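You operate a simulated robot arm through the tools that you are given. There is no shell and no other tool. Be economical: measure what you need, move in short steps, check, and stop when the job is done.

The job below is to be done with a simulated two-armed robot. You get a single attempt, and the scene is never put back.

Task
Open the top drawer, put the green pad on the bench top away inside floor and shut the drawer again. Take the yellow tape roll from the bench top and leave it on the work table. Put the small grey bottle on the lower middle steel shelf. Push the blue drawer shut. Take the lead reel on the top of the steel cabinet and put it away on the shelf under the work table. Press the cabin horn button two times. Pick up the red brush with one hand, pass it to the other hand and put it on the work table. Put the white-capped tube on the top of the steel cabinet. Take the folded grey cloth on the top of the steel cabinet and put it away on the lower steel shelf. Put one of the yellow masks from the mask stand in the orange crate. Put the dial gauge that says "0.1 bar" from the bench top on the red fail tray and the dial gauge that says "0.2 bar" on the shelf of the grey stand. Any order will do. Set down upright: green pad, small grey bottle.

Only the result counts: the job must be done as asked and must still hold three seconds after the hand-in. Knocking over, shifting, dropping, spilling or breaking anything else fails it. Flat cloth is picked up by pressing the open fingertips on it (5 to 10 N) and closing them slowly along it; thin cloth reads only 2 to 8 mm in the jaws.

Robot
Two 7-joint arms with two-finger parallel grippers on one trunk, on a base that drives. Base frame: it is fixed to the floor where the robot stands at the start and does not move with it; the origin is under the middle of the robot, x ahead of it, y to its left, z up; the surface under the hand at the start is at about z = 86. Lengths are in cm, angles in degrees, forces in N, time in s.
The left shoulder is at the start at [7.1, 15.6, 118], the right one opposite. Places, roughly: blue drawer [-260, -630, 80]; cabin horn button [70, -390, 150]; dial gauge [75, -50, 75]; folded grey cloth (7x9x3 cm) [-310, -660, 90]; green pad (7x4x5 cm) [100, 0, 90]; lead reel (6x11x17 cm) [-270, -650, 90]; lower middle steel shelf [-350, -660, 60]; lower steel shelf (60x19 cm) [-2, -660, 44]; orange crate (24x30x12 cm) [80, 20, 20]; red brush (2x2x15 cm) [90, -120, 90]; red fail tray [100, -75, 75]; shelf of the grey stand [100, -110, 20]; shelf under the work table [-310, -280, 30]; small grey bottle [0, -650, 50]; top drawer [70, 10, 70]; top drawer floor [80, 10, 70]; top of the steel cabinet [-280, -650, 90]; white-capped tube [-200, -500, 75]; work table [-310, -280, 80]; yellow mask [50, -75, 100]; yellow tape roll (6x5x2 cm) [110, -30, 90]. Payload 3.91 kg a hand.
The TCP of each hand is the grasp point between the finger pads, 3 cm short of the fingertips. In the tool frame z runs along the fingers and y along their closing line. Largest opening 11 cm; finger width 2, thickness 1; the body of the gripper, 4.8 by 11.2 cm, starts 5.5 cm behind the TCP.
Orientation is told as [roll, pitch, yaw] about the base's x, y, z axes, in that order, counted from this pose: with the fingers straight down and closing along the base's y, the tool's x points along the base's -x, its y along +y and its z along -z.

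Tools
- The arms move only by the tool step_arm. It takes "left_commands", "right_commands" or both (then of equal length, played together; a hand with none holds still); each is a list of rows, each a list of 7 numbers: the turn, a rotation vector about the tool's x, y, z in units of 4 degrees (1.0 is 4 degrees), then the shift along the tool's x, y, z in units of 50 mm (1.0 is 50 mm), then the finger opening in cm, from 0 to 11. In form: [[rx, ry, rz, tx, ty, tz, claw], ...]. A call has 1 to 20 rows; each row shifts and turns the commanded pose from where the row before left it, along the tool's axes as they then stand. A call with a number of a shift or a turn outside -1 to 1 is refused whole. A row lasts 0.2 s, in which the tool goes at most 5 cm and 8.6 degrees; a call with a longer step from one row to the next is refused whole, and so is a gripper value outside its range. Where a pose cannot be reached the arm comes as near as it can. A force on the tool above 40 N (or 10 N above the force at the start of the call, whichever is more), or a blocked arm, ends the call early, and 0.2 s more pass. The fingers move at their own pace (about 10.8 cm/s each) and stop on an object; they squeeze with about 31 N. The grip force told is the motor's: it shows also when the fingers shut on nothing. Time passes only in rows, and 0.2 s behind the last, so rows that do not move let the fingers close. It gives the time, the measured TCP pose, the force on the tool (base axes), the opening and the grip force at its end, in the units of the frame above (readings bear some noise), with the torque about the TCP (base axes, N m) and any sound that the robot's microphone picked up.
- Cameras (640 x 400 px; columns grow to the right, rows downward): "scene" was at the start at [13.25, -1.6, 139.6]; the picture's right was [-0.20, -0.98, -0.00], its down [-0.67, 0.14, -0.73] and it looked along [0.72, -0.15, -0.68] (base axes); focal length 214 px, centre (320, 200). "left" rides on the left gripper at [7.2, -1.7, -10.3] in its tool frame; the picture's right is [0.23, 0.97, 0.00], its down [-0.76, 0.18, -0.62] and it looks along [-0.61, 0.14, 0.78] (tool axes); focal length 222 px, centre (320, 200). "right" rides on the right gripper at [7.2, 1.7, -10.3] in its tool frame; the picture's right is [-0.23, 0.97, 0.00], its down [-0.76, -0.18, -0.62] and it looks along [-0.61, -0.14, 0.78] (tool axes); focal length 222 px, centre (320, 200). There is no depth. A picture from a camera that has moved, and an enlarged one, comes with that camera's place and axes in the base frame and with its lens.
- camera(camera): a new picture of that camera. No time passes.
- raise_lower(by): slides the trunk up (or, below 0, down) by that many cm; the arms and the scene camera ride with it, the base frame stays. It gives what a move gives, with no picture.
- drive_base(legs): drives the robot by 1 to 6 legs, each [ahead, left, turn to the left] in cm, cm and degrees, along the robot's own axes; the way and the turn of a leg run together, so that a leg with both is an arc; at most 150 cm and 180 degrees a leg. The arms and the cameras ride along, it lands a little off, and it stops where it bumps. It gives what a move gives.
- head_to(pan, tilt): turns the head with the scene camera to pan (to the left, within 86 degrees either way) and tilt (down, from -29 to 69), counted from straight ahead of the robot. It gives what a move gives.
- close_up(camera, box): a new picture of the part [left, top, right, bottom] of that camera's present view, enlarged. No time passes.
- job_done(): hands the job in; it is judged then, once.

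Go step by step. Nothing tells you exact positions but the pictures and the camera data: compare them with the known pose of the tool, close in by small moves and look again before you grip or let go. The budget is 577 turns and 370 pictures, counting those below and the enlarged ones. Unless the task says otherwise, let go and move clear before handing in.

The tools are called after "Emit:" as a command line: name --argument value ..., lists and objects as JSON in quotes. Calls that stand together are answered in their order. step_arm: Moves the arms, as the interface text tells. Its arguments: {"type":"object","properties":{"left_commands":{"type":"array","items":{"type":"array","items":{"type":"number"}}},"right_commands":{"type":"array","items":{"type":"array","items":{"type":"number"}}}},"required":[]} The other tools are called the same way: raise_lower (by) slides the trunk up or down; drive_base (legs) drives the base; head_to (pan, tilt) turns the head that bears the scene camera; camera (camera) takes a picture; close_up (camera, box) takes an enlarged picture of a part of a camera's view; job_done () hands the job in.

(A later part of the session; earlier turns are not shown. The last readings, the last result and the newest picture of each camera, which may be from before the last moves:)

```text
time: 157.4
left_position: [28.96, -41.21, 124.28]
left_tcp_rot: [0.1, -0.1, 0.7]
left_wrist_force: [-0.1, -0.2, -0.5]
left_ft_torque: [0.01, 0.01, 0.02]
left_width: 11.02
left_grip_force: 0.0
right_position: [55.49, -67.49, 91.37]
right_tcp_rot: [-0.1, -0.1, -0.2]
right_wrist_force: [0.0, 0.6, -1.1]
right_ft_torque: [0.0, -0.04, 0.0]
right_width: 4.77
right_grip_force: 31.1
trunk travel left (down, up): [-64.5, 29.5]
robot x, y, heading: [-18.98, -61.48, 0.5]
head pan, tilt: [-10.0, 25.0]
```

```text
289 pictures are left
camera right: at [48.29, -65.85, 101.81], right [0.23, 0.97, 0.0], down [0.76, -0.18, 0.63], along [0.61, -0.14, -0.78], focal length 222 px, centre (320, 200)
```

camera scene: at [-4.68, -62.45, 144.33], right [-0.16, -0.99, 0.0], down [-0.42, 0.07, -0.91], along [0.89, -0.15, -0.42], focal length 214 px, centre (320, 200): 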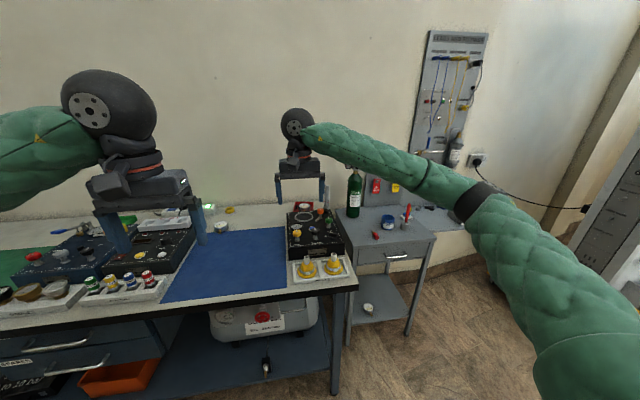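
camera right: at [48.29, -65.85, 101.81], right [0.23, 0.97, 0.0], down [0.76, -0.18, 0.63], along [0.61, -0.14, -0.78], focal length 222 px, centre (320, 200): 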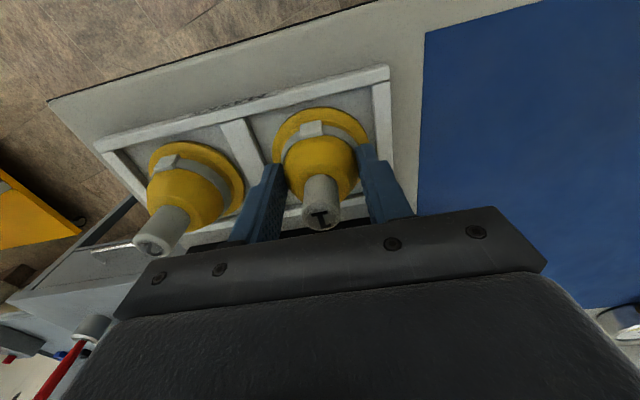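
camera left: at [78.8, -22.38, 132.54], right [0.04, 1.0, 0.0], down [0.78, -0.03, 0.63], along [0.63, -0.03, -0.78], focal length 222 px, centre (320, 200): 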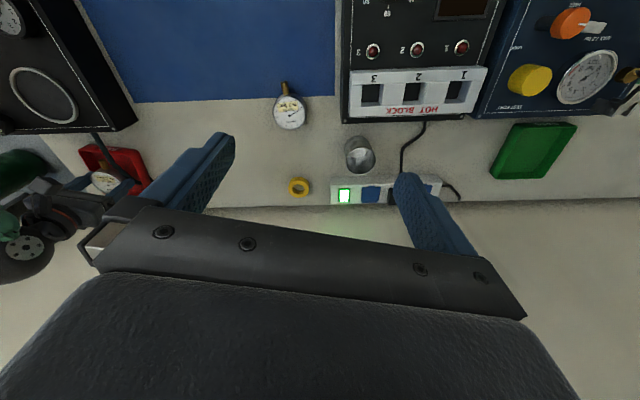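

Gripped at 4.8 cm. I lift slowly.

Emit:
step_arm --right_commands '[[0, 0, 0, 0, 0, -0.2, 2], [0, 0, 0, 0, 0, -0.3, 2], [0, 0, 0, 0, 0, -0.5, 2], [0, 0, 0, 0, 0, -0.6, 2], [0, 0, 0, 0, 0, -0.8, 2], [0, 0, 0, 0, 0, -0.8, 2], [0, 0, 0, 0, 0, -0.8, 2]]'

Emit:
camera --camera "right"

```text
time: 159.0
left_position: [28.95, -41.27, 124.19]
left_tcp_rot: [-0.1, -0.1, 0.7]
left_wrist_force: [-0.2, -0.3, -0.3]
left_ft_torque: [0.0, 0.0, 0.05]
left_width: 11.01
left_grip_force: 0.0
right_position: [55.33, -67.65, 111.79]
right_tcp_rot: [-0.1, -0.2, -0.2]
right_wrist_force: [-0.2, -0.1, -1.2]
right_ft_torque: [0.01, 0.0, -0.02]
right_width: 4.76
right_grip_force: 31.2
trunk travel left (down, up): [-64.5, 29.5]
robot x, y, heading: [-18.9, -60.61, 0.7]
head pan, tilt: [-10.0, 25.0]
```

```text
288 pictures are left
camera right: at [48.06, -65.9, 122.05], right [0.23, 0.97, 0.0], down [0.76, -0.18, 0.63], along [0.61, -0.14, -0.78], focal length 222 px, centre (320, 200)
```

right: 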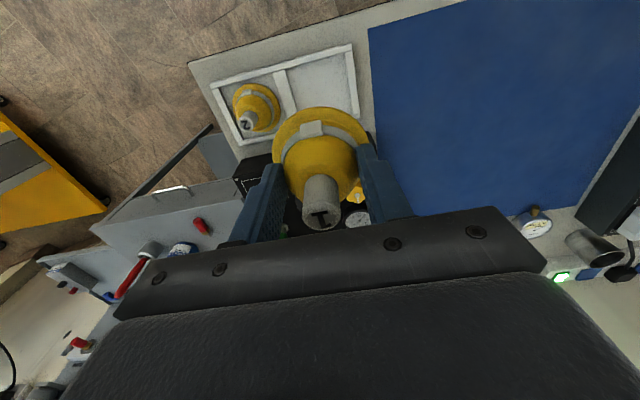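

Mask 1 is lifted whole. I back off, slide left in front of the crate, lower the trunk, and look.

Emit:
drive_base --legs '[[-28, 0, -0.7], [0, 88, 0]]'

Emit:
raise_lower --by -40

Emit:
raise_lower --by -22

Emit:
head_to --pan 0 --tilt 25

Emit:
camera --camera "scene"

```text
time: 165.1
left_position: [0.84, 44.34, 124.3]
left_tcp_rot: [0.1, -0.1, 0.2]
left_wrist_force: [-1.1, 0.8, -0.2]
left_ft_torque: [-0.01, -0.01, 0.02]
left_width: 11.0
left_grip_force: 0.0
right_position: [26.84, 17.58, 111.68]
right_tcp_rot: [0.0, 0.0, -0.7]
right_wrist_force: [-0.9, -0.2, -1.0]
right_ft_torque: [-0.01, 0.0, 0.01]
right_width: 4.66
right_grip_force: 30.8
trunk travel left (down, up): [-64.5, 29.5]
robot x, y, heading: [-47.88, 24.37, 0.4]
head pan, tilt: [-10.0, 25.0]
```

```text
time: 169.0
left_position: [0.7, 44.19, 84.28]
left_tcp_rot: [0.0, -0.2, 0.1]
left_wrist_force: [0.5, 0.6, 0.8]
left_ft_torque: [0.02, -0.01, -0.02]
left_width: 10.99
left_grip_force: 0.1
right_position: [26.82, 17.59, 71.72]
right_tcp_rot: [0.0, -0.1, -0.6]
right_wrist_force: [-0.7, -0.1, -0.3]
right_ft_torque: [-0.03, 0.0, 0.01]
right_width: 4.63
right_grip_force: 31.4
trunk travel left (down, up): [-24.5, 69.5]
robot x, y, heading: [-47.41, 24.95, -0.1]
head pan, tilt: [-10.0, 25.0]
```

```text
time: 171.3
left_position: [0.72, 44.16, 62.18]
left_tcp_rot: [0.1, -0.1, 0.2]
left_wrist_force: [0.1, -0.2, 1.0]
left_ft_torque: [0.01, 0.01, 0.04]
left_width: 11.02
left_grip_force: 0.1
right_position: [26.71, 17.55, 49.65]
right_tcp_rot: [0.1, -0.1, -0.7]
right_wrist_force: [0.6, 0.9, -0.8]
right_ft_torque: [0.02, 0.02, 0.01]
right_width: 4.63
right_grip_force: 30.8
trunk travel left (down, up): [-2.5, 91.5]
robot x, y, heading: [-47.19, 24.43, 0.1]
head pan, tilt: [-10.0, 25.0]
```

```text
time: 172.0
left_position: [0.77, 44.21, 62.17]
left_tcp_rot: [0.0, -0.1, 0.2]
left_wrist_force: [0.1, 0.4, 0.2]
left_ft_torque: [0.01, 0.01, 0.04]
left_width: 10.99
left_grip_force: 0.1
right_position: [26.8, 17.65, 49.61]
right_tcp_rot: [0.0, -0.1, -0.7]
right_wrist_force: [1.0, -0.3, -0.8]
right_ft_torque: [-0.01, 0.0, -0.01]
right_width: 4.6
right_grip_force: 31.0
trunk travel left (down, up): [-2.5, 91.5]
robot x, y, heading: [-47.56, 24.64, 0.1]
head pan, tilt: [0.0, 25.0]
```

```text
287 pictures are left
camera scene: at [-33.1, 24.94, 82.33], right [0.0, -1.0, 0.0], down [-0.42, 0.0, -0.91], along [0.91, 0.0, -0.42], focal length 214 px, centre (320, 200)
```

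scene: 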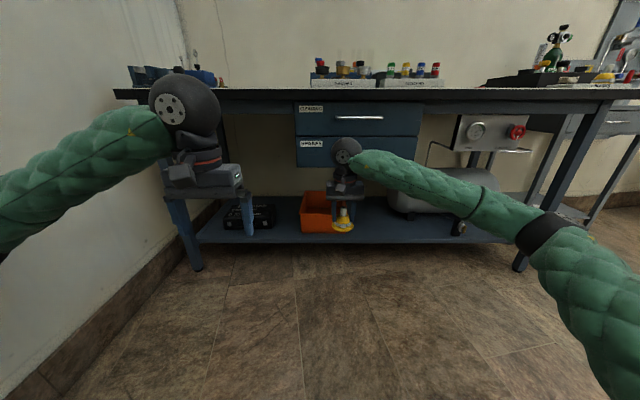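

The crate is visible behind the hand. I zoom in.

Emit:
close_up --camera "scene" --box '[270, 130, 390, 250]'

Emit:
camera --camera "right"

```text
3.33 times, centred on (330, 190) of scene
camera zoom: at [-33.1, 24.94, 82.33], right [0.0, -1.0, 0.0], down [-0.42, 0.0, -0.91], along [0.91, 0.0, -0.42], focal length 715 px, centre (287, 233)
```

zoom: 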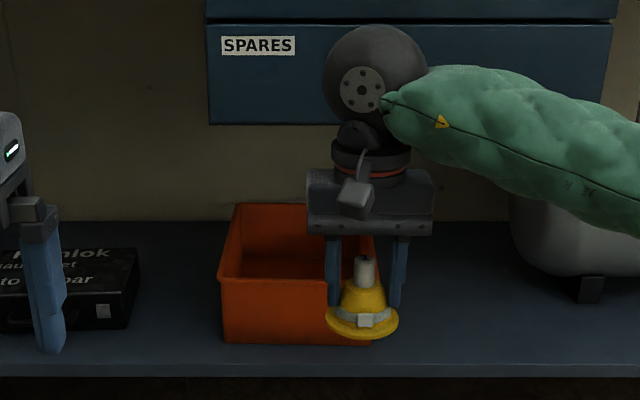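

```text
285 pictures are left
camera right: at [19.63, 19.36, 59.99], right [0.24, 0.97, 0.0], down [0.76, -0.19, 0.63], along [0.61, -0.15, -0.78], focal length 222 px, centre (320, 200)
```

right: 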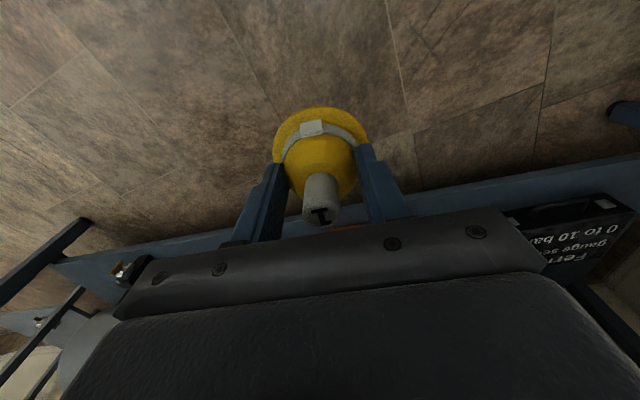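

Crate: x 66–96, y 10.5–35.5, rim z 29; drawer bottom z 57.7. I tilt the tool 60° forward so it fits through the gap.

Emit:
step_arm --right_commands '[[0, -1, 0, 0, 0, 0, 2], [0, -1, 0, 0, 0, 0, 2], [0, -1, 0, 0, 0, 0, 2], [0, -1, 0, 0, 0, 0, 2], [0, -1, 0, 0, 0, 0, 2], [0, -1, 0, 0, 0, 0, 2], [0, -1, 0, 0, 0, 0, 2], [0, -1, 0, 0, 0, 0, 2], [0, -1, 0, 0, 0, 0, 2], [0, -1, 0, 0, 0, 0, 2], [0, -1, 0, 0, 0, 0, 2], [0, -1, 0, 0, 0, 0, 2], [0, -1, 0, 0, 0, 0, 2], [0, -1, 0, 0, 0, 0, 2], [0, -1, 0, 0, 0, 0, 2]]'

Emit:
camera --camera "scene"

```text
time: 175.2
left_position: [0.82, 44.28, 62.17]
left_tcp_rot: [0.0, 0.0, 0.2]
left_wrist_force: [0.6, 0.4, 0.3]
left_ft_torque: [0.01, -0.02, -0.01]
left_width: 11.01
left_grip_force: 0.0
right_position: [26.82, 17.58, 49.7]
right_tcp_rot: [0.0, -60.3, -0.7]
right_wrist_force: [-0.7, 0.9, -0.7]
right_ft_torque: [-0.03, -0.01, 0.02]
right_width: 4.53
right_grip_force: 31.3
trunk travel left (down, up): [-2.5, 91.5]
robot x, y, heading: [-47.47, 24.98, 0.2]
head pan, tilt: [0.0, 25.0]
```

```text
284 pictures are left
camera scene: at [-33.11, 24.95, 82.34], right [0.0, -1.0, 0.0], down [-0.42, 0.0, -0.91], along [0.91, 0.0, -0.42], focal length 214 px, centre (320, 200)
```

scene: 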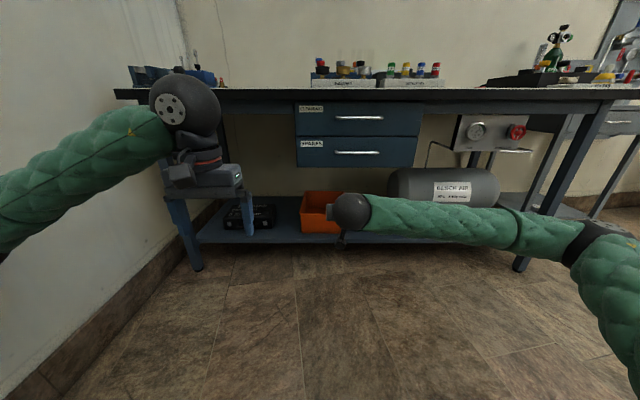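

The forearm runs far to the right here. I lower the hand to z 36 and reposition further left so that the arm reaches in straighter.

Emit:
step_arm --right_commands '[[0, 0, 0, 0.6, 0, 0.343, 2], [0, 0, 0, 0.6, 0, 0.343, 2], [0, 0, 0, 0.6, 0, 0.343, 2], [0, 0, 0, 0.6, 0, 0.343, 2]]'

Emit:
drive_base --legs '[[22, 18, 0]]'

Emit:
camera --camera "scene"

Emit:
camera --camera "right"

```text
time: 176.2
left_position: [0.72, 44.12, 62.15]
left_tcp_rot: [0.0, -0.1, 0.2]
left_wrist_force: [0.2, -0.3, -0.4]
left_ft_torque: [0.0, 0.01, 0.0]
left_width: 10.99
left_grip_force: 0.1
right_position: [26.82, 17.73, 35.79]
right_tcp_rot: [-0.1, -60.2, -0.7]
right_wrist_force: [-0.4, 0.3, -0.8]
right_ft_torque: [-0.03, 0.04, 0.01]
right_width: 4.55
right_grip_force: 31.8
trunk travel left (down, up): [-2.5, 91.5]
robot x, y, heading: [-47.18, 24.89, 0.2]
head pan, tilt: [0.0, 25.0]
```

```text
time: 177.7
left_position: [12.93, 52.82, 62.39]
left_tcp_rot: [0.2, 0.1, -0.4]
left_wrist_force: [-0.2, 0.0, 0.6]
left_ft_torque: [-0.01, 0.03, 0.0]
left_width: 11.02
left_grip_force: 0.0
right_position: [39.19, 27.22, 36.07]
right_tcp_rot: [0.6, -60.3, -0.9]
right_wrist_force: [0.2, 0.0, -2.2]
right_ft_torque: [0.04, -0.01, 0.0]
right_width: 4.52
right_grip_force: 31.1
trunk travel left (down, up): [-2.5, 91.5]
robot x, y, heading: [-34.6, 34.21, 0.5]
head pan, tilt: [0.0, 25.0]
stopped in leg 1: the robot was blocked; the commanded pose is now the measured one
```

```text
283 pictures are left
camera scene: at [-20.97, 33.91, 82.5], right [0.01, -1.0, -0.01], down [-0.42, 0.0, -0.91], along [0.91, 0.01, -0.42], focal length 214 px, centre (320, 200)
```

scene: 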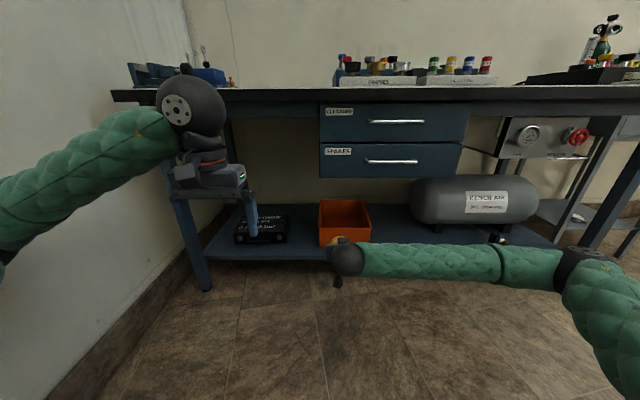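

```text
282 pictures are left
camera right: at [26.65, 29.04, 34.89], right [0.12, 0.97, 0.2], down [-0.17, -0.18, 0.97], along [0.98, -0.15, 0.14], focal length 222 px, centre (320, 200)
```

right: 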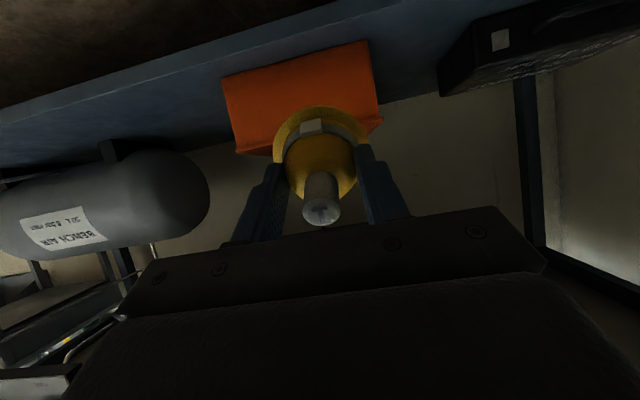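

Blocked by the wall at the left (left elbow). I shift back right a bit and go ahead, then extend the arm.

Emit:
drive_base --legs '[[0, -6, 0], [12, 0, 0]]'

Emit:
camera --camera "scene"

```text
time: 179.5
left_position: [25.38, 47.52, 61.93]
left_tcp_rot: [-0.1, 0.5, -0.3]
left_wrist_force: [-0.1, 0.0, 0.3]
left_ft_torque: [0.02, -0.01, 0.0]
left_width: 10.97
left_grip_force: 0.1
right_position: [51.45, 21.77, 35.77]
right_tcp_rot: [-0.1, -60.1, -0.4]
right_wrist_force: [0.8, 0.2, -0.1]
right_ft_torque: [0.01, 0.06, 0.01]
right_width: 4.51
right_grip_force: 30.6
trunk travel left (down, up): [-2.5, 91.5]
robot x, y, heading: [-22.8, 28.44, 0.3]
head pan, tilt: [0.0, 25.0]
```

```text
281 pictures are left
camera scene: at [-8.55, 28.68, 82.33], right [0.01, -1.0, 0.0], down [-0.42, 0.0, -0.91], along [0.91, 0.01, -0.42], focal length 214 px, centre (320, 200)
```

scene: 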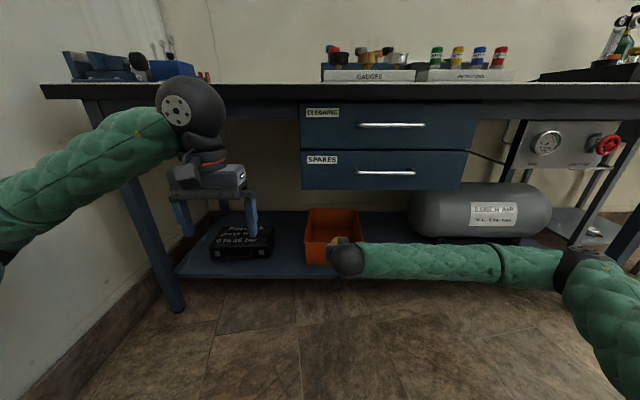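

I extend the hand ahead in steps and watch.

Emit:
step_arm --right_commands '[[0, 0, 0, -0.4, 0.03, 0.69, 2], [0, 0, 0, -0.4, 0.03, 0.69, 2], [0, 0, 0, -0.4, 0.03, 0.69, 2], [0, 0, 0, -0.4, 0.03, 0.69, 2]]'

Emit:
camera --camera "scene"

Emit:
camera --camera "right"

```text
time: 180.5
left_position: [25.31, 47.37, 61.98]
left_tcp_rot: [-0.3, 0.4, -0.4]
left_wrist_force: [-0.3, -0.6, -0.8]
left_ft_torque: [0.0, -0.02, 0.02]
left_width: 10.98
left_grip_force: 0.1
right_position: [67.6, 22.1, 35.7]
right_tcp_rot: [-0.1, -60.1, -0.4]
right_wrist_force: [-0.4, 0.1, -1.4]
right_ft_torque: [0.0, 0.04, -0.01]
right_width: 4.5
right_grip_force: 31.2
trunk travel left (down, up): [-2.5, 91.5]
robot x, y, heading: [-23.27, 28.04, 0.3]
head pan, tilt: [0.0, 25.0]
```

```text
280 pictures are left
camera scene: at [-8.56, 28.66, 82.33], right [0.01, -1.0, 0.0], down [-0.42, 0.0, -0.91], along [0.91, 0.01, -0.42], focal length 214 px, centre (320, 200)
```

scene: 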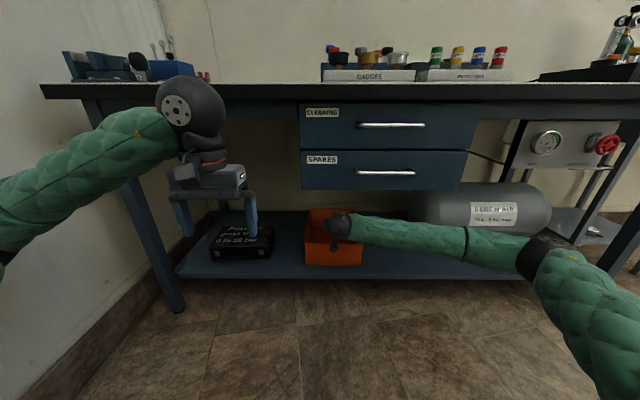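

```text
279 pictures are left
camera right: at [55.04, 23.89, 34.66], right [0.12, 0.97, 0.2], down [-0.16, -0.18, 0.97], along [0.98, -0.15, 0.14], focal length 222 px, centre (320, 200)
```

right: 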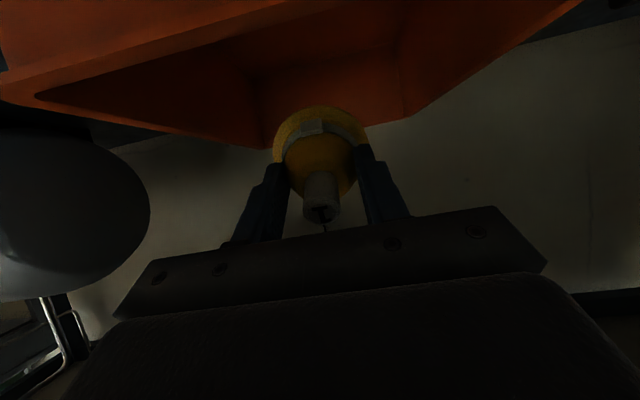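

Clear so far. I go on 14 cm further in.

Emit:
step_arm --right_commands '[[0, 0, 0, -0.4, 0, 0.69, 2], [0, 0, 0, -0.4, 0, 0.69, 2], [0, 0, 0, -0.4, 0, 0.69, 2], [0, 0, 0, -0.2, 0, 0.35, 2]]'

Emit:
camera --camera "scene"

Emit:
camera --camera "right"

```text
time: 181.5
left_position: [25.31, 47.26, 61.95]
left_tcp_rot: [-0.1, 0.4, -0.3]
left_wrist_force: [-0.2, 0.2, 0.1]
left_ft_torque: [0.02, 0.02, 0.03]
left_width: 10.99
left_grip_force: 0.1
right_position: [81.53, 21.87, 35.84]
right_tcp_rot: [-0.1, -60.3, -0.4]
right_wrist_force: [0.2, 0.3, -0.2]
right_ft_torque: [0.01, 0.04, 0.0]
right_width: 4.46
right_grip_force: 30.7
trunk travel left (down, up): [-2.5, 91.5]
robot x, y, heading: [-22.86, 28.83, 0.3]
head pan, tilt: [0.0, 25.0]
```

```text
278 pictures are left
camera scene: at [-8.55, 28.67, 82.33], right [0.01, -1.0, 0.0], down [-0.42, 0.0, -0.91], along [0.91, 0.01, -0.42], focal length 214 px, centre (320, 200)
```

scene: 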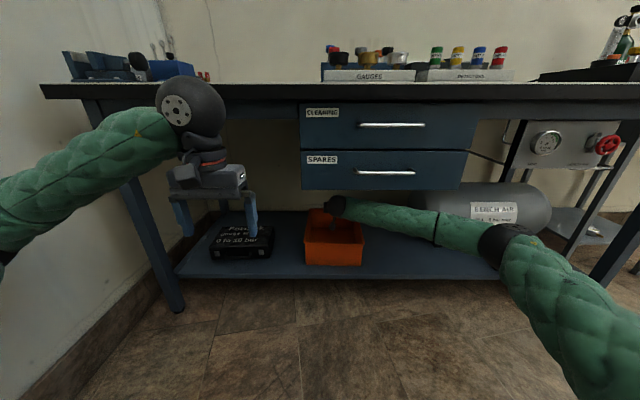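

```text
277 pictures are left
camera right: at [68.95, 23.7, 34.74], right [0.12, 0.97, 0.2], down [-0.16, -0.18, 0.97], along [0.98, -0.15, 0.14], focal length 222 px, centre (320, 200)
```

right: 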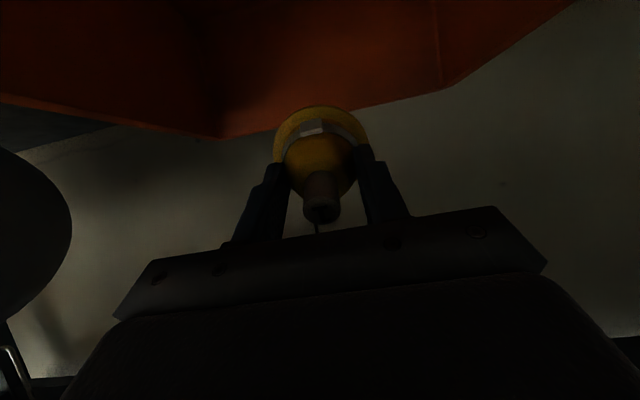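

The mask is over the crate. I lower it inside and release.

Emit:
step_arm --right_commands '[[0, 0, 0, 0.35, 0, 0.3, 2], [0, 0, 0, 0.4, 0, 0.3, 2], [0, 0, 0, 0.25, 0, 0.15, 2]]'

Emit:
step_arm --right_commands '[[0, 0, 0, 0, 0, 0, 6], [0, 0, 0, 0, 0, 0, 8.5], [0, 0, 0, 0, 0, 0, 8.5], [0, 0, 0, 0, 0, 0, 8.5]]'

Emit:
camera --camera "right"

```text
time: 182.3
left_position: [25.32, 47.35, 61.99]
left_tcp_rot: [-0.3, 0.3, -0.3]
left_wrist_force: [-0.2, -0.1, -0.4]
left_ft_torque: [0.0, 0.01, -0.01]
left_width: 10.99
left_grip_force: 0.1
right_position: [82.22, 21.99, 29.68]
right_tcp_rot: [-0.1, -60.2, -0.4]
right_wrist_force: [-0.3, -0.2, 0.6]
right_ft_torque: [-0.01, 0.01, 0.02]
right_width: 4.45
right_grip_force: 30.4
trunk travel left (down, up): [-2.5, 91.5]
robot x, y, heading: [-22.8, 28.29, 0.4]
head pan, tilt: [0.0, 25.0]
```

```text
time: 183.3
left_position: [25.3, 47.41, 62.06]
left_tcp_rot: [-0.2, 0.4, -0.4]
left_wrist_force: [0.4, 1.2, -0.4]
left_ft_torque: [0.02, -0.01, 0.02]
left_width: 10.99
left_grip_force: 0.1
right_position: [82.19, 22.01, 29.76]
right_tcp_rot: [-0.1, -60.1, -0.4]
right_wrist_force: [0.1, -0.1, 0.9]
right_ft_torque: [0.0, 0.03, -0.01]
right_width: 8.5
right_grip_force: 0.1
trunk travel left (down, up): [-2.5, 91.5]
robot x, y, heading: [-22.75, 29.05, 0.3]
head pan, tilt: [0.0, 25.0]
```

```text
276 pictures are left
camera right: at [69.74, 23.89, 28.62], right [0.12, 0.97, 0.2], down [-0.16, -0.18, 0.97], along [0.98, -0.15, 0.14], focal length 222 px, centre (320, 200)
```

right: 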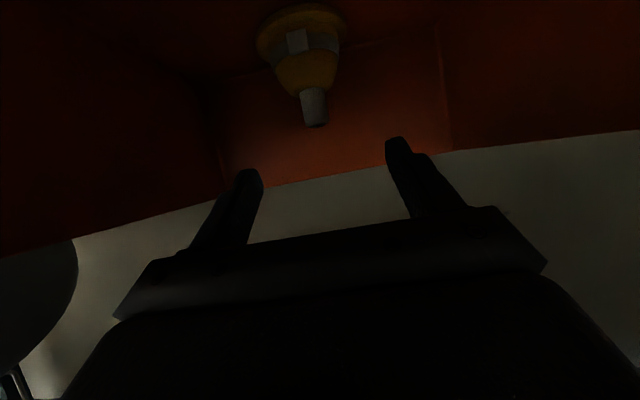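

The mask stands in the crate. I raise, withdraw, back away and turn the tool down again.

Emit:
step_arm --right_commands '[[0, 0, 0, -0.35, 0, -0.3, 8.5], [0, 0, 0, -0.4, 0, -0.3, 8.5], [0, 0, 0, -0.25, 0, -0.15, 8.5], [0, 0, 0, 0.4, 0, -0.69, 8.5], [0, 0, 0, 0.4, 0, -0.69, 8.5], [0, 0, 0, 0.4, 0, -0.69, 8.5], [0, 0, 0, 0.4, 0, -0.69, 8.5], [0, 0, 0, 0.4, 0, -0.69, 8.5], [0, 0, 0, 0.4, 0, -0.69, 8.5], [0, 0, 0, 0.4, 0, -0.69, 8.5]]'

Emit:
drive_base --legs '[[-30, 0, 0]]'

Emit:
step_arm --right_commands '[[0, 1, 0, 0, 0, 0, 11], [0, 1, 0, 0, 0, 0, 11], [0, 1, 0, 0, 0, 0, 11], [0, 1, 0, 0, 0, 0, 11], [0, 1, 0, 0, 0, 0, 11], [0, 1, 0, 0, 0, 0, 11], [0, 1, 0, 0, 0, 0, 11], [0, 1, 0, 0, 0, 0, 11], [0, 1, 0, 0, 0, 0, 11], [0, 1, 0, 0, 0, 0, 11], [0, 1, 0, 0, 0, 0, 11], [0, 1, 0, 0, 0, 0, 11], [0, 1, 0, 0, 0, 0, 11], [0, 1, 0, 0, 0, 0, 11], [0, 1, 0, 0, 0, 0, 11]]'

Emit:
camera --camera "scene"

```text
time: 185.5
left_position: [25.28, 47.32, 61.89]
left_tcp_rot: [-0.2, 0.3, -0.2]
left_wrist_force: [-0.3, -0.5, 0.2]
left_ft_torque: [-0.02, 0.03, 0.01]
left_width: 10.99
left_grip_force: 0.0
right_position: [53.65, 22.18, 35.62]
right_tcp_rot: [-0.1, -60.2, -0.4]
right_wrist_force: [-0.5, 0.3, 0.0]
right_ft_torque: [0.02, 0.01, -0.02]
right_width: 8.47
right_grip_force: 0.1
trunk travel left (down, up): [-2.5, 91.5]
robot x, y, heading: [-22.93, 28.81, 0.2]
head pan, tilt: [0.0, 25.0]
```

```text
time: 187.6
left_position: [-4.98, 47.5, 61.96]
left_tcp_rot: [-0.2, 0.4, 0.0]
left_wrist_force: [0.3, -0.1, 0.3]
left_ft_torque: [0.0, -0.05, 0.01]
left_width: 10.99
left_grip_force: 0.1
right_position: [23.48, 22.35, 35.52]
right_tcp_rot: [-0.1, -60.1, 0.0]
right_wrist_force: [-0.3, -0.7, -0.2]
right_ft_torque: [0.01, -0.02, 0.02]
right_width: 8.5
right_grip_force: 0.0
trunk travel left (down, up): [-2.5, 91.5]
robot x, y, heading: [-52.96, 28.39, 0.6]
head pan, tilt: [0.0, 25.0]
```

```text
time: 190.8
left_position: [-4.86, 47.3, 62.12]
left_tcp_rot: [-0.2, 0.4, 0.0]
left_wrist_force: [-1.4, 0.4, -0.3]
left_ft_torque: [0.0, -0.01, 0.01]
left_width: 10.98
left_grip_force: 0.0
right_position: [23.54, 22.38, 35.48]
right_tcp_rot: [0.0, -0.1, 0.0]
right_wrist_force: [0.6, -0.2, -1.1]
right_ft_torque: [-0.02, -0.05, -0.02]
right_width: 11.01
right_grip_force: 0.1
trunk travel left (down, up): [-2.5, 91.5]
robot x, y, heading: [-52.96, 28.35, 0.7]
head pan, tilt: [0.0, 25.0]
```

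```text
275 pictures are left
camera scene: at [-38.68, 28.46, 82.33], right [0.01, -1.0, 0.0], down [-0.42, -0.01, -0.91], along [0.91, 0.01, -0.42], focal length 214 px, centre (320, 200)
```

scene: 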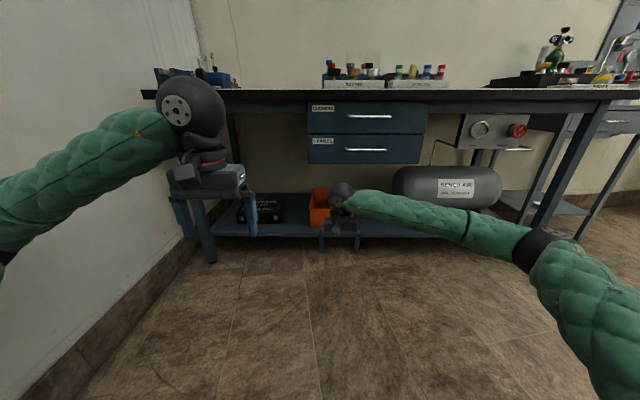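

Now the red brush on the grey stand. I raise the trunk, lift the right hand and drive there.

Emit:
raise_lower --by 40

Emit:
raise_lower --by 22

Emit:
step_arm --right_commands '[[0, 0, 0, 0, -0.5, -0.8, 11], [0, 0, 0, 0, -0.5, -0.8, 11], [0, 0, 0, 0, -0.5, -0.8, 11], [0, 0, 0, 0, -0.5, -0.8, 11], [0, 0, 0, 0, -0.5, -0.8, 11], [0, 0, 0, 0, -0.5, -0.8, 11]]'

Emit:
drive_base --legs '[[0, -123, 0], [45, 0, -0.6]]'

Emit:
head_to --pan -10 --tilt 30

Emit:
camera --camera "scene"

Emit:
camera --camera "right"

```text
time: 194.6
left_position: [-4.89, 47.35, 102.07]
left_tcp_rot: [-0.2, 0.3, 0.1]
left_wrist_force: [-0.4, -0.1, 0.1]
left_ft_torque: [0.04, -0.01, -0.04]
left_width: 11.01
left_grip_force: 0.0
right_position: [23.55, 22.32, 75.58]
right_tcp_rot: [-0.1, 0.0, -0.1]
right_wrist_force: [-0.1, -0.3, -0.3]
right_ft_torque: [0.02, -0.03, 0.0]
right_width: 10.99
right_grip_force: 0.2
trunk travel left (down, up): [-42.5, 51.5]
robot x, y, heading: [-53.06, 28.21, 0.6]
head pan, tilt: [0.0, 25.0]
```

```text
time: 196.9
left_position: [-4.83, 47.44, 123.97]
left_tcp_rot: [-0.2, 0.4, 0.2]
left_wrist_force: [1.0, -0.5, 0.6]
left_ft_torque: [-0.03, 0.0, -0.03]
left_width: 10.99
left_grip_force: 0.0
right_position: [23.55, 22.38, 97.65]
right_tcp_rot: [-0.1, -0.1, 0.0]
right_wrist_force: [0.9, -0.2, -0.1]
right_ft_torque: [0.01, 0.0, 0.02]
right_width: 11.02
right_grip_force: 0.1
trunk travel left (down, up): [-64.5, 29.5]
robot x, y, heading: [-53.1, 28.54, 0.6]
head pan, tilt: [0.0, 25.0]
```

```text
time: 198.3
left_position: [-4.96, 47.31, 123.98]
left_tcp_rot: [-0.1, 0.2, 0.1]
left_wrist_force: [-1.2, 0.0, -0.1]
left_ft_torque: [0.01, 0.0, -0.02]
left_width: 10.99
left_grip_force: 0.1
right_position: [23.22, 7.54, 121.7]
right_tcp_rot: [0.0, -0.1, -0.1]
right_wrist_force: [0.1, 0.6, 0.2]
right_ft_torque: [-0.02, -0.01, 0.02]
right_width: 11.02
right_grip_force: 0.1
trunk travel left (down, up): [-64.5, 29.5]
robot x, y, heading: [-53.25, 27.79, 0.8]
head pan, tilt: [0.0, 25.0]
```

```text
time: 206.9
left_position: [42.6, -75.81, 123.88]
left_tcp_rot: [-0.2, 0.5, -1.4]
left_wrist_force: [0.5, -0.3, -0.3]
left_ft_torque: [-0.02, -0.01, 0.0]
left_width: 10.99
left_grip_force: 0.0
right_position: [69.78, -116.34, 121.59]
right_tcp_rot: [0.0, -0.1, -1.5]
right_wrist_force: [-0.1, 0.0, -0.1]
right_ft_torque: [0.02, 0.03, 0.0]
right_width: 10.97
right_grip_force: 0.0
trunk travel left (down, up): [-64.5, 29.5]
robot x, y, heading: [-6.4, -93.5, -0.5]
head pan, tilt: [0.0, 25.0]
```

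```text
time: 207.6
left_position: [42.51, -75.79, 123.98]
left_tcp_rot: [-0.2, 0.3, -1.4]
left_wrist_force: [0.2, -0.5, -0.3]
left_ft_torque: [-0.01, -0.02, 0.0]
left_width: 11.01
left_grip_force: 0.0
right_position: [69.63, -116.35, 121.65]
right_tcp_rot: [0.0, -0.2, -1.5]
right_wrist_force: [0.1, 0.2, 0.0]
right_ft_torque: [0.0, -0.02, -0.01]
right_width: 11.01
right_grip_force: 0.0
trunk travel left (down, up): [-64.5, 29.5]
robot x, y, heading: [-5.73, -93.69, -0.6]
head pan, tilt: [-10.0, 30.0]
```

```text
274 pictures are left
camera scene: at [7.96, -95.46, 143.54], right [-0.18, -0.98, 0.0], down [-0.49, 0.09, -0.87], along [0.85, -0.16, -0.5], focal length 214 px, centre (320, 200)
```

scene: 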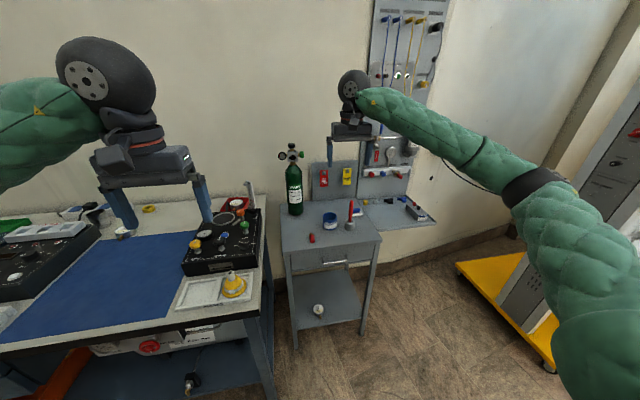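

```text
273 pictures are left
camera right: at [62.5, -114.48, 131.95], right [0.25, 0.97, 0.0], down [0.76, -0.2, 0.63], along [0.61, -0.16, -0.78], focal length 222 px, centre (320, 200)
```

right: 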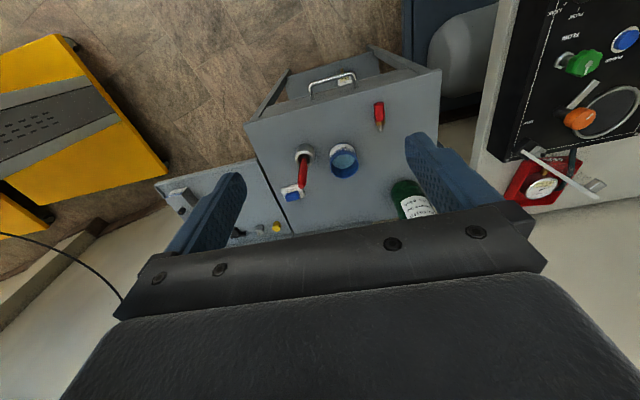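

I zoom on the brush standing in its cup.

Emit:
close_up --camera "right" --box '[260, 120, 400, 220]'

Emit:
close_up --camera "scene" --box '[270, 150, 420, 260]'

```text
4.00 times, centred on (330, 170) of right
camera zoom: at [62.5, -114.48, 131.95], right [0.25, 0.97, 0.0], down [0.76, -0.2, 0.63], along [0.61, -0.16, -0.78], focal length 888 px, centre (280, 320)
```

zoom: 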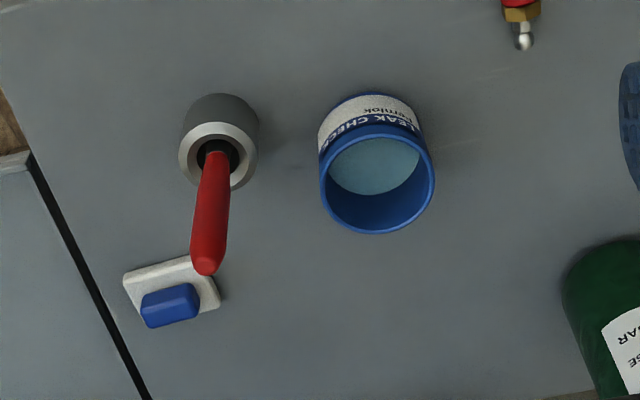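

```text
3.64 times, centred on (345, 205) of scene
camera zoom: at [7.96, -95.46, 143.54], right [-0.18, -0.98, 0.0], down [-0.49, 0.09, -0.87], along [0.85, -0.16, -0.5], focal length 780 px, centre (229, 182)
```

zoom: 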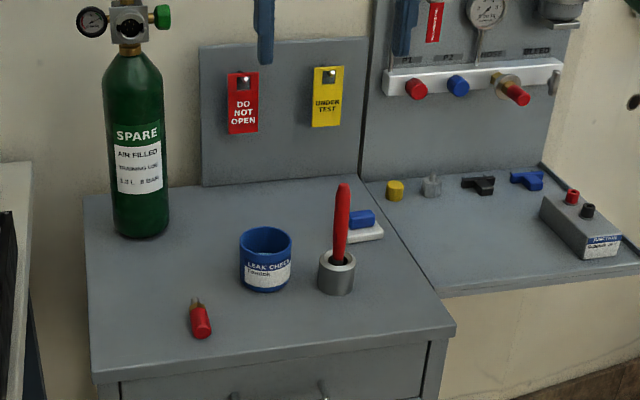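

Brush handle stands vertical at [87.3,-124.9], top z 94.5, cup rim 83.6. I step the base closer and bring the right hand above it.

Emit:
drive_base --legs '[[6, -6, 0]]'

Emit:
step_arm --right_commands '[[0, 0, 0, -0.6, -0.12, 0.2, 8], [0, 0, 0, -0.6, -0.12, 0.6, 8], [0, 0, 0, -0.6, -0.12, 0.6, 8], [0, 0, 0, -0.5, -0.12, 0.6, 8]]'

Emit:
camera --camera "right"

Emit:
close_up --camera "scene" --box '[250, 80, 450, 260]'

```text
time: 208.7
left_position: [48.62, -82.0, 123.92]
left_tcp_rot: [-0.1, 0.4, -1.5]
left_wrist_force: [0.7, 0.7, -0.5]
left_ft_torque: [0.03, 0.02, -0.02]
left_width: 11.01
left_grip_force: 0.0
right_position: [75.79, -122.52, 121.51]
right_tcp_rot: [0.1, -0.1, -1.6]
right_wrist_force: [0.8, -0.4, -0.9]
right_ft_torque: [-0.02, -0.02, 0.05]
right_width: 11.01
right_grip_force: 0.1
trunk travel left (down, up): [-64.5, 29.5]
robot x, y, heading: [-0.14, -99.79, -0.8]
head pan, tilt: [-10.0, 30.0]
```

```text
time: 209.7
left_position: [48.66, -81.91, 123.9]
left_tcp_rot: [-0.2, 0.4, -1.4]
left_wrist_force: [0.0, 0.5, -0.5]
left_ft_torque: [0.0, 0.03, 0.03]
left_width: 10.97
left_grip_force: 0.1
right_position: [87.44, -125.2, 111.41]
right_tcp_rot: [0.0, 0.1, -1.5]
right_wrist_force: [0.2, 0.2, 0.6]
right_ft_torque: [0.02, 0.02, -0.03]
right_width: 7.97
right_grip_force: 0.0
trunk travel left (down, up): [-64.5, 29.5]
robot x, y, heading: [-0.01, -99.61, -0.4]
head pan, tilt: [-10.0, 30.0]
```

```text
270 pictures are left
camera right: at [80.2, -123.32, 121.75], right [0.25, 0.97, 0.0], down [0.76, -0.2, 0.62], along [0.6, -0.16, -0.78], focal length 222 px, centre (320, 200)
```

right: 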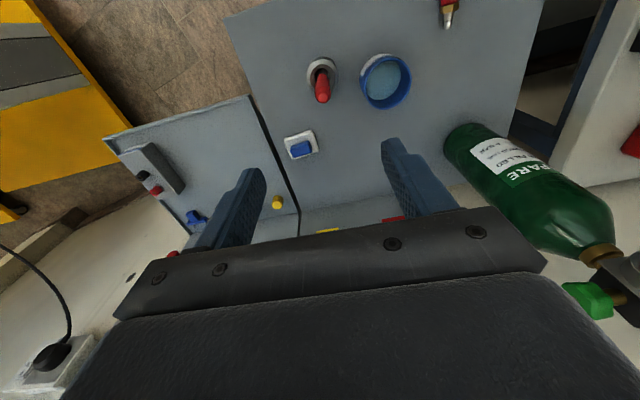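

```text
2.22 times, centred on (350, 170) of scene
camera zoom: at [14.12, -101.54, 143.53], right [-0.18, -0.98, 0.0], down [-0.49, 0.09, -0.87], along [0.85, -0.16, -0.5], focal length 477 px, centre (253, 267)
```

zoom: 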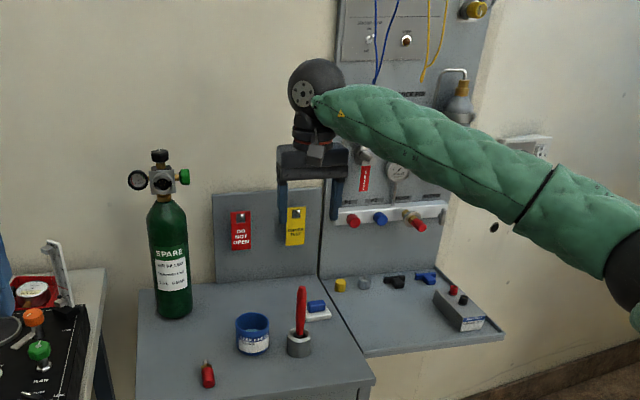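

I come down to 103 and check alignment again.

Emit:
step_arm --right_commands '[[0, 0, 0, 0.08, 0.08, 0.6, 6], [0, 0, 0, 0, 0, 0.6, 6], [0, 0, 0, 0, 0, 0.4, 6]]'

Emit:
camera --camera "right"

Emit:
close_up --camera "scene" --box '[290, 120, 390, 240]'

```text
time: 210.5
left_position: [48.52, -81.76, 123.97]
left_tcp_rot: [-0.2, 0.5, -1.4]
left_wrist_force: [0.3, -0.1, 0.2]
left_ft_torque: [0.01, -0.04, 0.0]
left_width: 10.98
left_grip_force: 0.0
right_position: [86.78, -124.76, 103.62]
right_tcp_rot: [-0.1, -0.1, -1.5]
right_wrist_force: [0.2, 0.2, -0.5]
right_ft_torque: [-0.01, 0.02, 0.0]
right_width: 5.99
right_grip_force: 0.0
trunk travel left (down, up): [-64.5, 29.5]
robot x, y, heading: [-0.11, -100.08, -0.4]
head pan, tilt: [-10.0, 30.0]
```

```text
268 pictures are left
camera right: at [79.62, -122.83, 113.82], right [0.25, 0.97, 0.0], down [0.76, -0.2, 0.63], along [0.6, -0.16, -0.78], focal length 222 px, centre (320, 200)
```

right: 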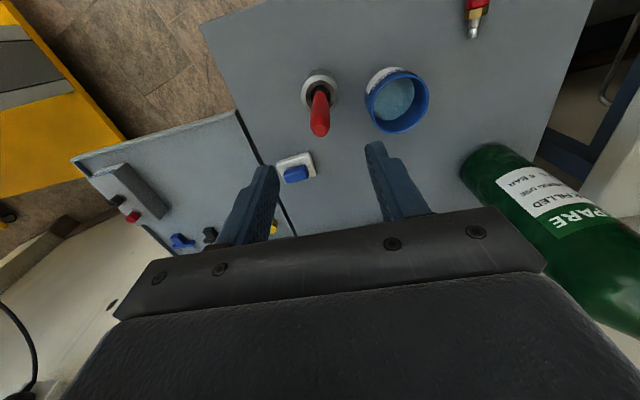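

```text
3.33 times, centred on (340, 180) of scene
camera zoom: at [14.0, -101.5, 143.54], right [-0.18, -0.98, 0.0], down [-0.49, 0.09, -0.87], along [0.85, -0.16, -0.5], focal length 715 px, centre (253, 267)
```

zoom: 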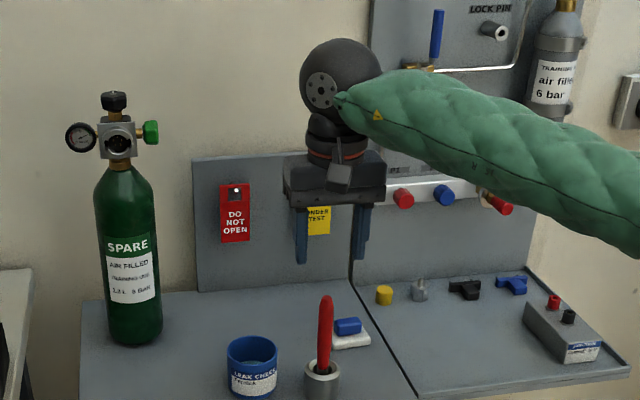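

Aligned. I descend to 92.5, close on the handle and pull straight up.

Emit:
step_arm --right_commands '[[0, 0, 0, 0, 0, 0.6, 6], [0, 0, 0, 0, 0, 0.6, 6], [0, 0, 0, 0, 0, 0.6, 6], [0, 0, 0, 0, 0, 0.42, 6], [0, 0, 0, 0, 0, 0, 0], [0, 0, 0, 0, 0, 0, 0], [0, 0, 0, 0, 0, 0, 0]]'

Emit:
camera --camera "right"

```text
time: 212.1
left_position: [48.53, -81.84, 123.94]
left_tcp_rot: [-0.2, 0.4, -1.4]
left_wrist_force: [-0.4, -0.6, 0.1]
left_ft_torque: [-0.01, -0.03, -0.01]
left_width: 10.98
left_grip_force: 0.0
right_position: [86.81, -124.63, 92.6]
right_tcp_rot: [0.1, -0.1, -1.5]
right_wrist_force: [0.5, 0.2, 0.7]
right_ft_torque: [0.04, -0.02, 0.02]
right_width: 1.76
right_grip_force: 31.5
trunk travel left (down, up): [-64.5, 29.5]
robot x, y, heading: [0.25, -99.95, -0.5]
head pan, tilt: [-10.0, 30.0]
```

```text
266 pictures are left
camera right: at [79.61, -122.72, 103.01], right [0.25, 0.97, 0.0], down [0.76, -0.2, 0.63], along [0.6, -0.16, -0.78], focal length 222 px, centre (320, 200)
```

right: 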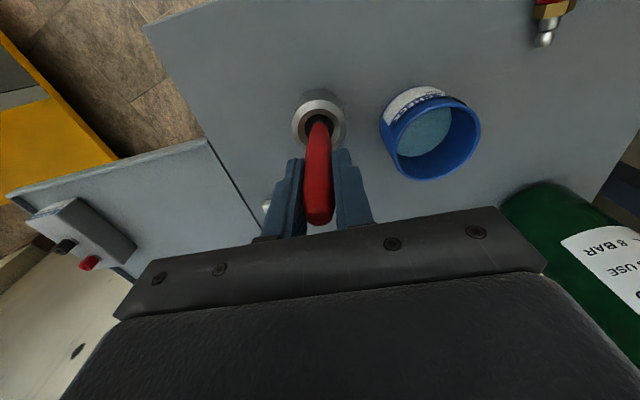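

Emit:
step_arm --right_commands '[[0, 0, 0, -0.01, 0, -0.15, 0], [0, 0, 0, -0.02, 0, -0.2, 0], [0, 0, 0, -0.03, 0, -0.3, 0], [0, 0, 0, -0.03, 0, -0.3, 0], [0, 0, 0, 0, 0, -0.4, 0], [0, 0, 0, 0, 0, -0.6, 0], [0, 0, 0, 0, 0, -0.8, 0], [0, 0, 0, 0, 0, -0.8, 0]]'

Emit:
camera --camera "scene"

Emit:
camera --camera "right"

```text
time: 213.9
left_position: [48.41, -81.89, 123.9]
left_tcp_rot: [-0.1, 0.4, -1.4]
left_wrist_force: [-0.7, 0.9, -0.4]
left_ft_torque: [0.0, 0.01, 0.0]
left_width: 11.0
left_grip_force: 0.0
right_position: [87.29, -124.61, 110.25]
right_tcp_rot: [0.0, -0.1, -1.5]
right_wrist_force: [-0.1, 0.7, 0.0]
right_ft_torque: [-0.03, -0.02, 0.0]
right_width: 1.75
right_grip_force: 31.2
trunk travel left (down, up): [-64.5, 29.5]
robot x, y, heading: [-0.25, -99.98, -0.8]
head pan, tilt: [-10.0, 30.0]
```

```text
265 pictures are left
camera scene: at [13.94, -101.44, 143.54], right [-0.18, -0.98, 0.0], down [-0.49, 0.09, -0.87], along [0.85, -0.16, -0.5], focal length 214 px, centre (320, 200)
```

scene: 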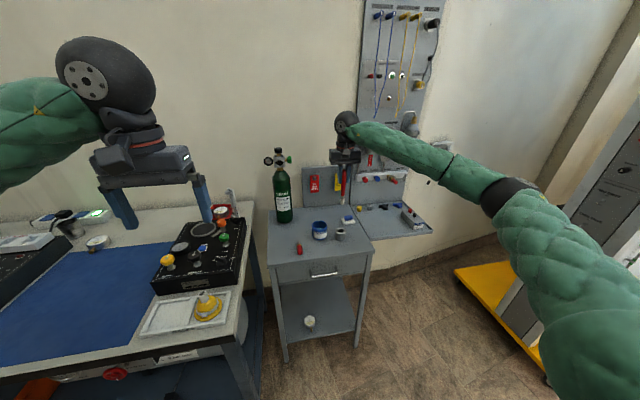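

```text
264 pictures are left
camera right: at [80.04, -122.76, 120.56], right [0.25, 0.97, 0.0], down [0.76, -0.2, 0.63], along [0.6, -0.16, -0.78], focal length 222 px, centre (320, 200)
```

right: 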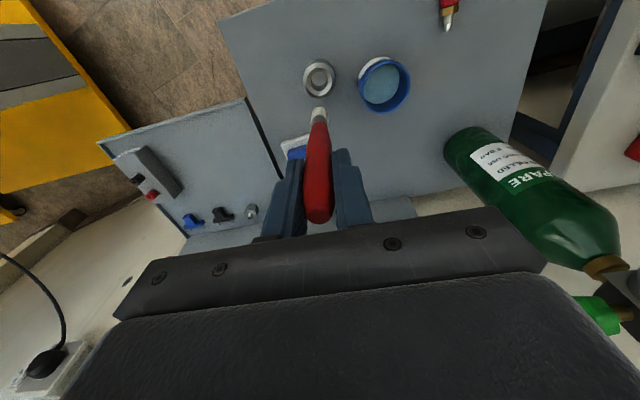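

Brush is out, cup in place. I back into open space and pitch the right tool forward so the brush points ahead.

Emit:
drive_base --legs '[[-50, 0, 0]]'

Emit:
step_arm --right_commands '[[0, -1, 0, 0, 0, 0, 0], [0, -1, 0, 0, 0, 0, 0], [0, -1, 0, 0, 0, 0, 0], [0, -1, 0, 0, 0, 0, 0], [0, -1, 0, 0, 0, 0, 0], [0, -1, 0, 0, 0, 0, 0], [0, -1, 0, 0, 0, 0, 0], [0, -1, 0, 0, 0, 0, 0], [0, -1, 0, 0, 0, 0, 0], [0, -1, 0, 0, 0, 0, 0], [0, -1, 0, 0, 0, 0, 0], [0, -1, 0, 0, 0, 0, 0], [0, -1, 0, 0, 0, 0, 0], [0, -1, 0, 0, 0, 0, 0], [0, -1, 0, 0, 0, 0, 0], [0, -1, 0, 0, 0, 0, 0], [0, -1, 0, 0, 0, 0, 0], [0, -1, 0, 0, 0, 0, 0], [0, -1, 0, 0, 0, 0, 0], [0, -1, 0, 0, 0, 0, 0]]'

Emit:
step_arm --right_commands '[[0, -1, 0, 0, 0, 0, 0], [0, -1, 0, 0, 0, 0, 0], [0, -0.5, 0, 0, 0, 0, 0]]'

Emit:
camera --camera "scene"

```text
time: 216.8
left_position: [-2.09, -81.28, 123.97]
left_tcp_rot: [-0.1, 0.4, -1.3]
left_wrist_force: [0.4, 1.4, -0.2]
left_ft_torque: [0.0, 0.0, -0.04]
left_width: 10.99
left_grip_force: 0.0
right_position: [36.76, -123.98, 110.26]
right_tcp_rot: [0.0, -0.1, -1.3]
right_wrist_force: [0.1, 0.1, -0.4]
right_ft_torque: [-0.01, 0.0, 0.02]
right_width: 1.73
right_grip_force: 30.5
trunk travel left (down, up): [-64.5, 29.5]
robot x, y, heading: [-50.34, -99.28, -0.6]
head pan, tilt: [-10.0, 30.0]
```

```text
time: 221.0
left_position: [-1.97, -81.27, 123.99]
left_tcp_rot: [-0.3, 0.4, -1.3]
left_wrist_force: [0.6, 0.4, 0.8]
left_ft_torque: [-0.03, 0.03, -0.01]
left_width: 11.0
left_grip_force: 0.1
right_position: [36.81, -124.08, 110.03]
right_tcp_rot: [-0.2, -72.1, -1.4]
right_wrist_force: [1.1, -0.1, -1.6]
right_ft_torque: [-0.02, 0.0, 0.0]
right_width: 1.69
right_grip_force: 31.3
right hand out of reach, approached as far as the arm can: row 19, 20
trunk travel left (down, up): [-64.5, 29.5]
robot x, y, heading: [-50.42, -99.29, -0.6]
head pan, tilt: [-10.0, 30.0]
```

```text
time: 221.8
left_position: [-1.99, -81.28, 124.08]
left_tcp_rot: [-0.3, 0.3, -1.2]
left_wrist_force: [0.1, 0.3, 0.0]
left_ft_torque: [0.02, 0.01, -0.01]
left_width: 11.01
left_grip_force: 0.1
right_position: [36.93, -124.07, 110.08]
right_tcp_rot: [-0.2, -72.1, -1.3]
right_wrist_force: [0.7, 0.6, 0.0]
right_ft_torque: [0.02, 0.03, 0.01]
right_width: 1.65
right_grip_force: 30.7
right hand out of reach, approached as far as the arm can: row 1, 2
trunk travel left (down, up): [-64.5, 29.5]
robot x, y, heading: [-50.45, -99.23, -0.8]
head pan, tilt: [-10.0, 30.0]
```

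```text
263 pictures are left
camera scene: at [-36.52, -100.97, 143.54], right [-0.18, -0.98, 0.0], down [-0.49, 0.09, -0.87], along [0.85, -0.16, -0.5], focal length 214 px, centre (320, 200)
```

scene: 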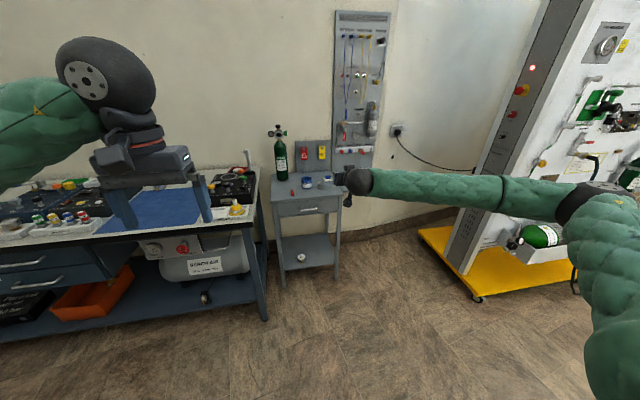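

The tilt stops at 72°, which suffices. I bring the brush nearer to the robot's middle for the handover.

Emit:
step_arm --right_commands '[[0, 0, 0, 0.1, 0.68, -0.3, 0], [0, 0, 0, 0.1, 0.68, -0.3, 0], [0, 0, 0, 0.1, 0.68, -0.3, 0], [0, 0, 0, 0.1, 0.68, -0.3, 0], [0, 0, 0, 0.1, 0.68, -0.3, 0]]'

```text
time: 223.0
left_position: [-2.11, -81.24, 124.04]
left_tcp_rot: [-0.1, 0.4, -1.2]
left_wrist_force: [-0.1, 0.0, -0.3]
left_ft_torque: [0.01, -0.04, -0.01]
left_width: 10.99
left_grip_force: 0.0
right_position: [29.09, -109.44, 112.25]
right_tcp_rot: [-0.2, -74.2, -1.2]
right_wrist_force: [-0.1, 0.1, -1.1]
right_ft_torque: [0.0, 0.0, 0.0]
right_width: 1.68
right_grip_force: 30.5
right hand out of reach, approached as far as the arm can: row 1
trunk travel left (down, up): [-64.5, 29.5]
robot x, y, heading: [-50.57, -99.38, -0.6]
head pan, tilt: [-10.0, 30.0]
```

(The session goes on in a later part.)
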